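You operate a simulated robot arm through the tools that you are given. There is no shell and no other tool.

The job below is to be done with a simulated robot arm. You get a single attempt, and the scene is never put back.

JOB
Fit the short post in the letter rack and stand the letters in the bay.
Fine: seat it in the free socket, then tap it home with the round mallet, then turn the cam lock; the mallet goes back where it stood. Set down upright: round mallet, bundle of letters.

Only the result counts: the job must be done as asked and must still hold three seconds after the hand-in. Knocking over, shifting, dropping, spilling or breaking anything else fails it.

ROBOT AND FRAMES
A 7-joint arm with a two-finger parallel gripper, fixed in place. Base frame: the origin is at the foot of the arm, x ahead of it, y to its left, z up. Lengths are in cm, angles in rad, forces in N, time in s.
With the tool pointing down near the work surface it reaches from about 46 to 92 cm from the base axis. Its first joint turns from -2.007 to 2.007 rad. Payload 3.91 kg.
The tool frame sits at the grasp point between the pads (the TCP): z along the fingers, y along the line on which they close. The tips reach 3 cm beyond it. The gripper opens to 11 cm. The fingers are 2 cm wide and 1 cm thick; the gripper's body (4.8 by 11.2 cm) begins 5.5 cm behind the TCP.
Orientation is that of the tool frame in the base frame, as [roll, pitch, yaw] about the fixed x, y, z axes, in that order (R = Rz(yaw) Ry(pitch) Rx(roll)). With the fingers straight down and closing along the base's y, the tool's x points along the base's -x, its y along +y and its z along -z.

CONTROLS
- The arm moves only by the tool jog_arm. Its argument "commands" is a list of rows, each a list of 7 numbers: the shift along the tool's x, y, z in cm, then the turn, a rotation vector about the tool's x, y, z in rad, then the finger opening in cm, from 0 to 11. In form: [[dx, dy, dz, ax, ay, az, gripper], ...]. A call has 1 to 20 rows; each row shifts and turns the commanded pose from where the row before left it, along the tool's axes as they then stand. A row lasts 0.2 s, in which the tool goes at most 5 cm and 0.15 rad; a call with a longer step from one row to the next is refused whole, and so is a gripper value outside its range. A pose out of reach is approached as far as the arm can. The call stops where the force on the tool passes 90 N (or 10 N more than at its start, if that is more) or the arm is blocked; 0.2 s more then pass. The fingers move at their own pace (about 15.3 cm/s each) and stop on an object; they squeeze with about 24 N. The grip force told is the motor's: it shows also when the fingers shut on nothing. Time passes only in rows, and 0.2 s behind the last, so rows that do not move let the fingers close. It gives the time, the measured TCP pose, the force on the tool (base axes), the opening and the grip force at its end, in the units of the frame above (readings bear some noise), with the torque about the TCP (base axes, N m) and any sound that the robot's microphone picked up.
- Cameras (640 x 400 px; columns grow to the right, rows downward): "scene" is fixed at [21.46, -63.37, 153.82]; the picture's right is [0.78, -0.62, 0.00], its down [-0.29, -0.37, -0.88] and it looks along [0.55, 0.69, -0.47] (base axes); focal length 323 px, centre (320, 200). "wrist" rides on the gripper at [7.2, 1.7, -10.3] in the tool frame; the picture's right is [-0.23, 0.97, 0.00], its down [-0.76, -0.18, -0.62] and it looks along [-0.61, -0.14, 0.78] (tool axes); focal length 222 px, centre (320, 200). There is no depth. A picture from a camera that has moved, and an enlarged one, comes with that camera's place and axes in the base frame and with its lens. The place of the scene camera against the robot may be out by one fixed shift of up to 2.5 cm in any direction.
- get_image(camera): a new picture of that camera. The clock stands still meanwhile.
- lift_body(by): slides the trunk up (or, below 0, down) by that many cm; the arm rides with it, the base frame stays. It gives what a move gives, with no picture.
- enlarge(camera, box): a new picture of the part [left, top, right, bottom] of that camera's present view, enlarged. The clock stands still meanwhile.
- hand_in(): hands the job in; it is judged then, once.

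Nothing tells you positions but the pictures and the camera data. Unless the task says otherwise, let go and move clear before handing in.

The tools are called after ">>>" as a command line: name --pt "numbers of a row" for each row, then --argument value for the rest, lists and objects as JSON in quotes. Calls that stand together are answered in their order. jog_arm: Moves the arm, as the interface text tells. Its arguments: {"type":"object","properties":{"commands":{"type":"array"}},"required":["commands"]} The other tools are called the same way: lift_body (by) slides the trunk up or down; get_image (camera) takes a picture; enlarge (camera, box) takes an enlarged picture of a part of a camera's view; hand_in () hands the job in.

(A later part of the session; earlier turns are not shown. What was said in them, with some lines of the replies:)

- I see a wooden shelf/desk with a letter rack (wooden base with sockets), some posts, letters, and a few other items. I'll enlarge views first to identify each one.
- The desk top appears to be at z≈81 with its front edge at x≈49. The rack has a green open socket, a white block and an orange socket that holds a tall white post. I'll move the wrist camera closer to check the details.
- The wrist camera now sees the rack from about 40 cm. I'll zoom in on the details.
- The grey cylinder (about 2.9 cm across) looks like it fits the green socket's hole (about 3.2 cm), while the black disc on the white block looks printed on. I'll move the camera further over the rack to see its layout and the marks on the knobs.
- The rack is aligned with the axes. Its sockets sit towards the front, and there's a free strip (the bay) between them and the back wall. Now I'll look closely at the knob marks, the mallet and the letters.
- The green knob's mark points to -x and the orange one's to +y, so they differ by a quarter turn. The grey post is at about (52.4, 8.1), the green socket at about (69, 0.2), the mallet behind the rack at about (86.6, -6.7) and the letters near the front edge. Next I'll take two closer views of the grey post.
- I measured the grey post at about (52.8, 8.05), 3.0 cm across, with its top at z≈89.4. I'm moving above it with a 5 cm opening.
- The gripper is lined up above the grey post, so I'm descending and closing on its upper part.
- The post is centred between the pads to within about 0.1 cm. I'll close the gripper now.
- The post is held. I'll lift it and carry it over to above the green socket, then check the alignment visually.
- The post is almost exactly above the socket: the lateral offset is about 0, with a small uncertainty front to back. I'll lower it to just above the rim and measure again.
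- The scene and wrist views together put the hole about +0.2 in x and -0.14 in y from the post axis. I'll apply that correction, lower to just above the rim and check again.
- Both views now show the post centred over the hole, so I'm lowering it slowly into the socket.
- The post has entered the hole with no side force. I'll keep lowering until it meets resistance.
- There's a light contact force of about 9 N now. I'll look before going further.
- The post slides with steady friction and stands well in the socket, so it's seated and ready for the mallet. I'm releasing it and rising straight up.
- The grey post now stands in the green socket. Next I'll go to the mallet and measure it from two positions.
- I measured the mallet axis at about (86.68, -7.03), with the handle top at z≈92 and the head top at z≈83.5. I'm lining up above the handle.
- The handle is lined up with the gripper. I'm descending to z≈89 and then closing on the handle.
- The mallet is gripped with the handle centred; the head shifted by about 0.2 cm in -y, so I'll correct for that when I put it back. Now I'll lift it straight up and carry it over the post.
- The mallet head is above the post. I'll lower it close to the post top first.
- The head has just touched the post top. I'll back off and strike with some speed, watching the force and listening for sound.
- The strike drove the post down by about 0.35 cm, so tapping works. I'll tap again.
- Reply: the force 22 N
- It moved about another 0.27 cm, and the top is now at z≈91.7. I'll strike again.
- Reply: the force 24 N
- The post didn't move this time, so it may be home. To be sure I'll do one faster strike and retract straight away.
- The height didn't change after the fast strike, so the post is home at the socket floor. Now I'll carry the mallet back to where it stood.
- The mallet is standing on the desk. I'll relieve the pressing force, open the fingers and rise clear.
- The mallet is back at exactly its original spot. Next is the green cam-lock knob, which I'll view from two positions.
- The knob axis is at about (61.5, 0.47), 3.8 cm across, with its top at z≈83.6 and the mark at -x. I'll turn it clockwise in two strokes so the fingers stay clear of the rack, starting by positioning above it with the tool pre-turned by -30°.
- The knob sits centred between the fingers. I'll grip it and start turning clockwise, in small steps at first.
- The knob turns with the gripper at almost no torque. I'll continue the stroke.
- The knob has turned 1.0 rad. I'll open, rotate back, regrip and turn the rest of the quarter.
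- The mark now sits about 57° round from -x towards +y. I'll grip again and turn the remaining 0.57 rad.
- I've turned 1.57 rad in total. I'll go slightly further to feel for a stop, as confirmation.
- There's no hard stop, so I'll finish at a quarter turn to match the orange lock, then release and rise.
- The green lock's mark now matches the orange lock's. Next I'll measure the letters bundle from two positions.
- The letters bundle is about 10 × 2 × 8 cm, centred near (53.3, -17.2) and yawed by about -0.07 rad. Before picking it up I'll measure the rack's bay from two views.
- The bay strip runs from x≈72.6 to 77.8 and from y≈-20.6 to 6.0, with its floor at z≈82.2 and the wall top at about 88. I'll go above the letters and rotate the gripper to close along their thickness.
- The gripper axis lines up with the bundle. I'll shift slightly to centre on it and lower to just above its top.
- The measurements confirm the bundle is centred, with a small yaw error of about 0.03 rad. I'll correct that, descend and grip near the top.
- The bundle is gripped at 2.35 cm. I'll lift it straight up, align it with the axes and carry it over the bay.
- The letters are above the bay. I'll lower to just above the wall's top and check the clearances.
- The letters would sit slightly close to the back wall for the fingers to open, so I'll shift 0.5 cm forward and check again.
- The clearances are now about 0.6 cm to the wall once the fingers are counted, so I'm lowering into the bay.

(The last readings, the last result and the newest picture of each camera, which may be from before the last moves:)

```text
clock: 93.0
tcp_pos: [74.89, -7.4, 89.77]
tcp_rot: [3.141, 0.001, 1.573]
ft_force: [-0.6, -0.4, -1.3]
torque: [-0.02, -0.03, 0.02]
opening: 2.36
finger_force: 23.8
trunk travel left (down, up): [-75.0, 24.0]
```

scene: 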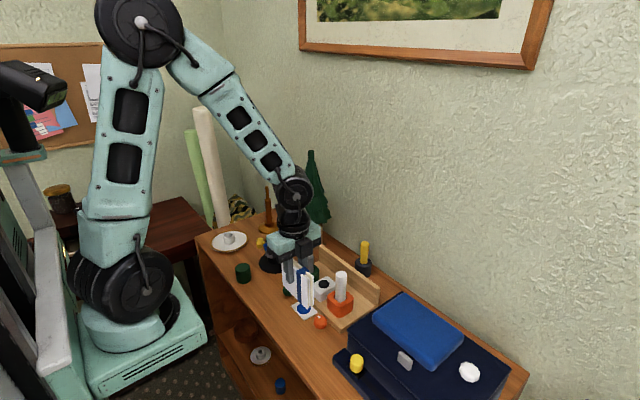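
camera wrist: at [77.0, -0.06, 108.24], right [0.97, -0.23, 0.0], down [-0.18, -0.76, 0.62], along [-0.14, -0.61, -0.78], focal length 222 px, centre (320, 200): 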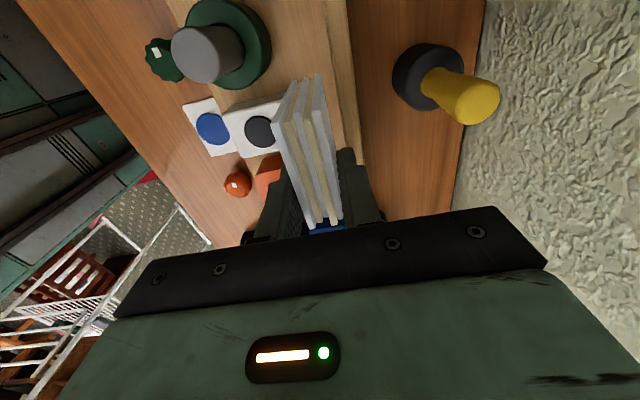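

>>> enlarge --camera "scene" --box '[315, 235, 375, 300]'

>>> enlarge --camera "wrist" --box '[240, 20, 400, 160]'

>>> jog_arm --pt "0 0 0.12 0 0 0 1.0" --pt "0 0 0 0 0 0 1.0"

>>> jog_arm --pt "0 0 0.12 0 0 0 1.0" --pt "0 0 0 0 0 0 1.0"

```text
6.15 times, centred on (345, 268) of scene
camera zoom: at [21.46, -63.37, 153.82], right [0.78, -0.62, 0.0], down [-0.29, -0.37, -0.88], along [0.55, 0.69, -0.47], focal length 1988 px, centre (166, -215)
```

zoom: 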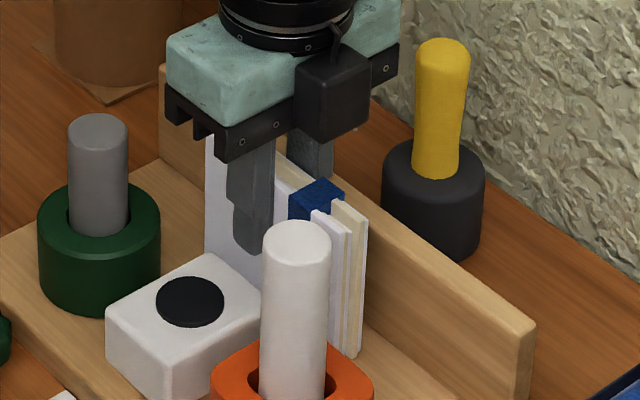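

```text
2.86 times, centred on (320, 90) of wrist
camera zoom: at [76.49, 0.01, 100.08], right [0.97, -0.23, 0.0], down [-0.18, -0.76, 0.62], along [-0.14, -0.61, -0.78], focal length 635 px, centre (320, 514)
```

zoom: 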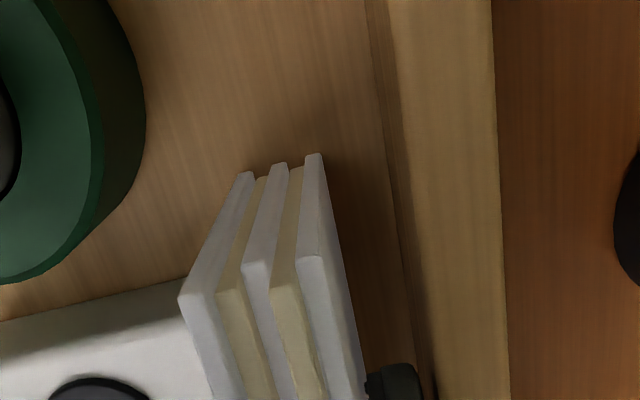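

```text
clock: 93.6
tcp_pos: [74.85, -7.31, 89.73]
tcp_rot: [-3.141, 0.002, 1.573]
ft_force: [0.3, 1.1, -0.7]
torque: [-0.03, 0.02, 0.01]
opening: 2.37
finger_force: 23.7
trunk travel left (down, up): [-75.0, 24.0]
```

```text
clock: 94.2
tcp_pos: [74.73, -7.48, 89.56]
tcp_rot: [-3.141, -0.002, 1.573]
ft_force: [-0.4, -0.6, 0.3]
torque: [0.02, -0.02, -0.03]
opening: 2.36
finger_force: 24.3
trunk travel left (down, up): [-75.0, 24.0]
```

>>> jog_arm --pt "0 0 0.1 0 0 0 1.0" --pt "0 0 0 0 0 0 1.0"

>>> jog_arm --pt "0 0 0.1 0 0 0 1.0" --pt "0 0 0 0 0 0 1.0"

```text
clock: 94.8
tcp_pos: [74.83, -7.48, 89.57]
tcp_rot: [3.141, -0.001, 1.574]
ft_force: [-4.3, -0.8, 14.5]
torque: [-0.05, 0.33, -0.02]
opening: 2.39
finger_force: 24.0
trunk travel left (down, up): [-75.0, 24.0]
```

```text
clock: 95.4
tcp_pos: [74.82, -7.45, 89.47]
tcp_rot: [3.14, 0.0, 1.572]
ft_force: [-4.5, -1.6, 26.7]
torque: [0.0, 0.34, -0.01]
opening: 2.4
finger_force: 23.8
trunk travel left (down, up): [-75.0, 24.0]
```

The letters are standing on the rack floor. I'll relieve the pressing force and open the fingers just a little, to about 2.9 cm.

>>> jog_arm --pt "0 0 -0.18 0 0 0 1.0" --pt "0 0 0 0 0 0 1.0" --pt "0 0 0 0 0 0 2.5" --pt "0 0 0 0 0 0 2.7" --pt "0 0 0 0 0 0 2.85" --pt "0 0 0 0 0 0 2.85"

>>> enlarge --camera "wrist" --box '[240, 20, 400, 230]'

>>> enlarge --camera "scene" --box '[315, 235, 375, 300]'

```text
clock: 96.8
tcp_pos: [74.89, -7.44, 89.53]
tcp_rot: [3.141, -0.002, 1.57]
ft_force: [-0.6, -0.9, 0.7]
torque: [0.0, 0.02, 0.0]
opening: 2.83
finger_force: 0.0
trunk travel left (down, up): [-75.0, 24.0]
```

```text
1.90 times, centred on (320, 125) of wrist
camera zoom: at [76.51, -0.1, 99.8], right [0.97, -0.23, 0.0], down [-0.18, -0.76, 0.62], along [-0.14, -0.61, -0.78], focal length 423 px, centre (320, 343)
```

zoom: 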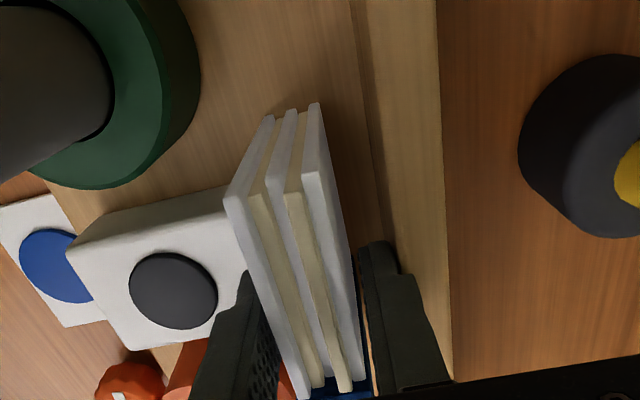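

```text
6.15 times, centred on (345, 268) of scene
camera zoom: at [21.46, -63.37, 153.82], right [0.78, -0.62, 0.0], down [-0.29, -0.37, -0.88], along [0.55, 0.69, -0.47], focal length 1988 px, centre (166, -215)
```

zoom: 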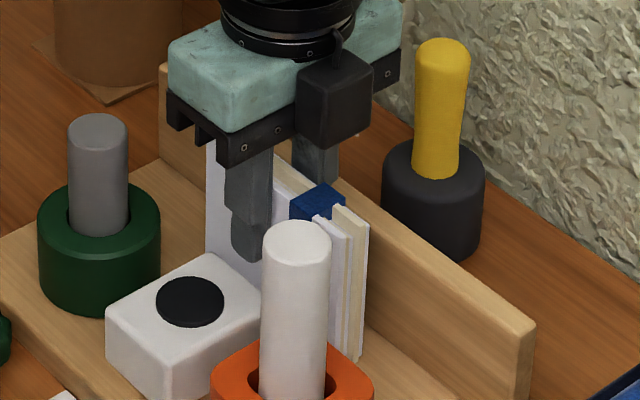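

The letters stand free with clearance on both sides. I'm rising straight up slowly.

>>> jog_arm --pt "0 0 -0.4 0 0 0 2.85" --pt "0 0 -0.6 0 0 0 2.85" --pt "0 0 -0.8 0 0 0 2.85" --pt "0 0 -1.0 0 0 0 2.85" --pt "0 0 -1.2 0 0 0 2.85" --pt "0 0 -2 0 0 0 2.85" --pt "0 0 -3 0 0 0 2.85" --pt "0 0 -4 0 0 0 2.85" --pt "0 0 -4 0 0 0 2.85" --pt "0 0 0 0 0 0 2.85"

>>> get_image --camera "wrist"

>>> enlarge --camera "scene" --box '[260, 220, 400, 320]'

>>> get_image --camera "scene"

```text
clock: 99.0
tcp_pos: [74.93, -7.51, 106.37]
tcp_rot: [-3.141, 0.001, 1.571]
ft_force: [-0.4, -0.8, 0.3]
torque: [0.02, -0.02, -0.01]
opening: 2.84
finger_force: 0.1
trunk travel left (down, up): [-75.0, 24.0]
```

```text
taken
camera wrist: at [76.5, -0.13, 116.69], right [0.97, -0.23, 0.0], down [-0.18, -0.76, 0.62], along [-0.14, -0.61, -0.78], focal length 222 px, centre (320, 200)
```

wrist: 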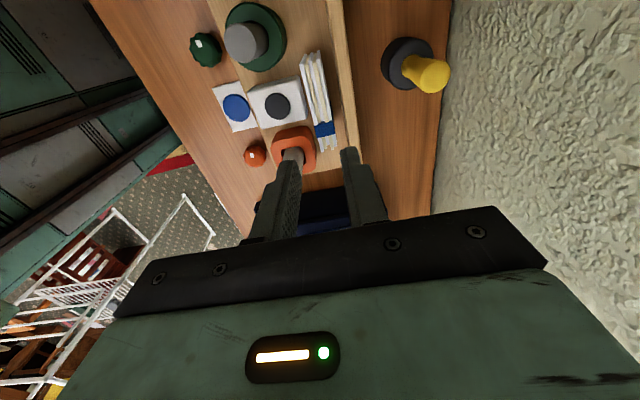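

```text
4.00 times, centred on (330, 270) of scene
camera zoom: at [21.46, -63.37, 153.82], right [0.78, -0.62, 0.0], down [-0.29, -0.37, -0.88], along [0.55, 0.69, -0.47], focal length 1293 px, centre (280, -80)
```

zoom: 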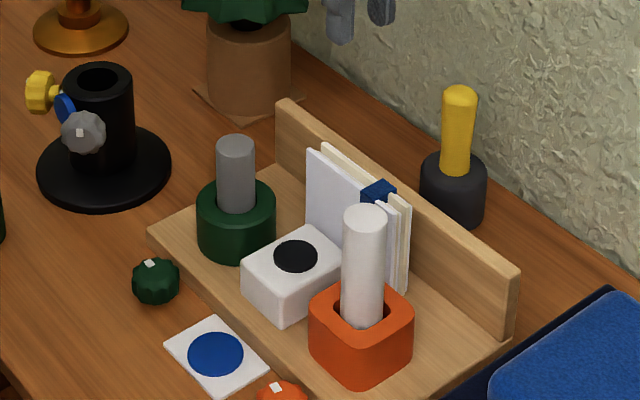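

```text
taken
```

scene: 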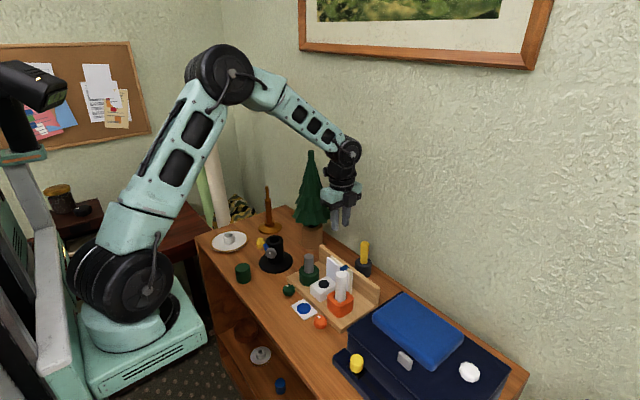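

All parts appear to be in place. I'll move the arm well clear and do a final close inspection.

>>> jog_arm --pt "0 -1 -2 0 0 0 4" --pt "0 -2 -2 0 0 0 4" --pt "0 -2 -2 0 0 0 4" --pt "0 -2 -2 0 0 0 4" --pt "0 -2 0 0 0 0 4" --pt "0 -2 0 0 0 0 4" --pt "0 -2 0 0 0 0 4" --pt "0 -2 0 0 0 0 4" --pt "0 0 0 0 0 0 4"

>>> enlarge --camera "scene" --box '[275, 235, 375, 335]'

>>> enlarge --camera "scene" --box '[290, 240, 330, 290]'

>>> get_image --camera "wrist"

>>> get_image --camera "scene"

```text
clock: 101.0
tcp_pos: [59.83, -7.33, 114.65]
tcp_rot: [-3.141, 0.0, 1.571]
ft_force: [-0.1, 0.1, 0.1]
torque: [-0.03, 0.02, -0.01]
opening: 3.99
finger_force: 0.1
trunk travel left (down, up): [-75.0, 24.0]
```

```text
4.00 times, centred on (325, 285) of scene
camera zoom: at [21.46, -63.37, 153.82], right [0.78, -0.62, 0.0], down [-0.29, -0.37, -0.88], along [0.55, 0.69, -0.47], focal length 1293 px, centre (300, -140)
```

zoom: 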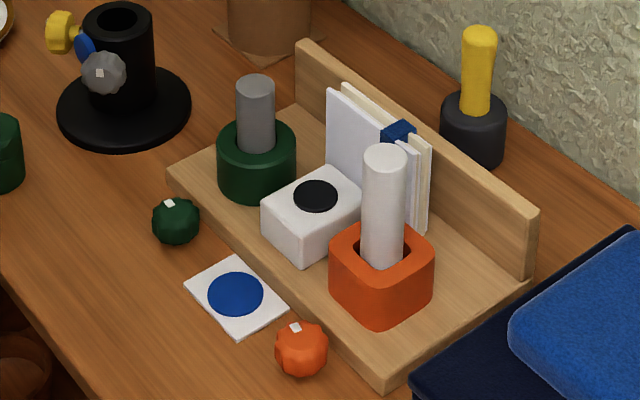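

```text
8.00 times, centred on (310, 265) of scene
camera zoom: at [21.46, -63.37, 153.82], right [0.78, -0.62, 0.0], down [-0.29, -0.37, -0.88], along [0.55, 0.69, -0.47], focal length 2585 px, centre (400, -320)
```

zoom: 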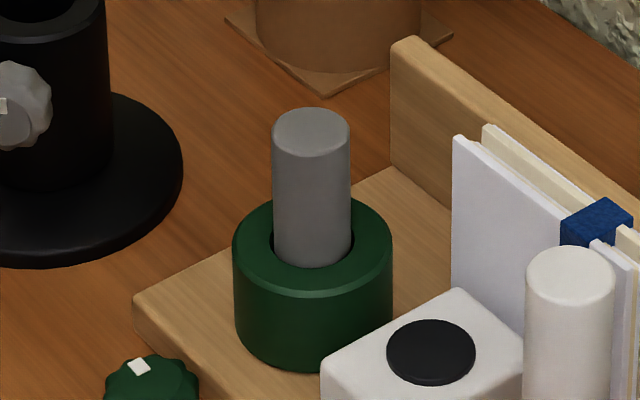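

```text
taken
camera wrist: at [61.45, -0.08, 124.85], right [0.97, -0.23, 0.0], down [-0.18, -0.76, 0.62], along [-0.14, -0.61, -0.78], focal length 222 px, centre (320, 200)
```

wrist: 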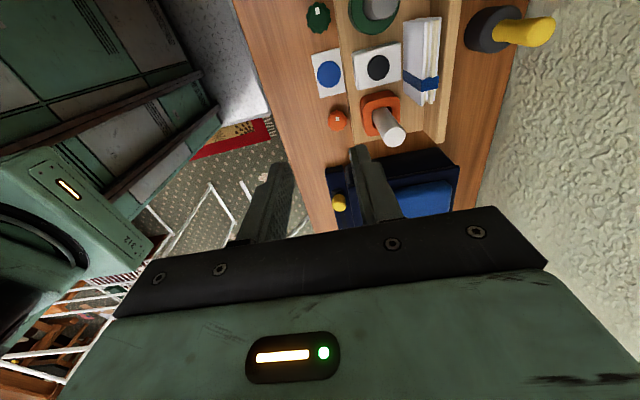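

```text
taken
```

scene: 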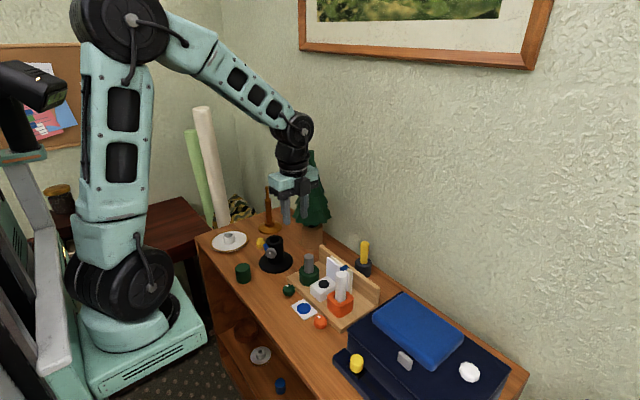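

The grey post is home in the green socket, the green lock's mark matches the orange one's, the mallet stands where it was, and the letters stand upright in the bay. The arm is clear, so I'm handing in.

>>> hand_in

```text
The job is handed in.
```

I handed the job in with every step done. I haven't seen the judged result.

- **Post:** the grey post is seated in the green socket. The first two taps with the round mallet drove it down about 0.6 cm; two harder ones didn't move it, so I took it as home.
- **Cam lock:** I turned the green knob a quarter turn clockwise, so its mark points the same way as the orange lock's. It turned freely with no stop, so the quarter turn rests on that match.
- **Mallet:** it stands upright where it was, and the before and after pictures show it in nearly the same place.
- **Letters:** the bundle stands upright on the rack floor, between the sockets and the back wall. I took that strip to be the bay. I assumed the white card with the blue disc was not the bay, since it is shorter than the bundle.

The last pictures showed nothing else on the desk moved. The arm was empty and clear before I handed in.
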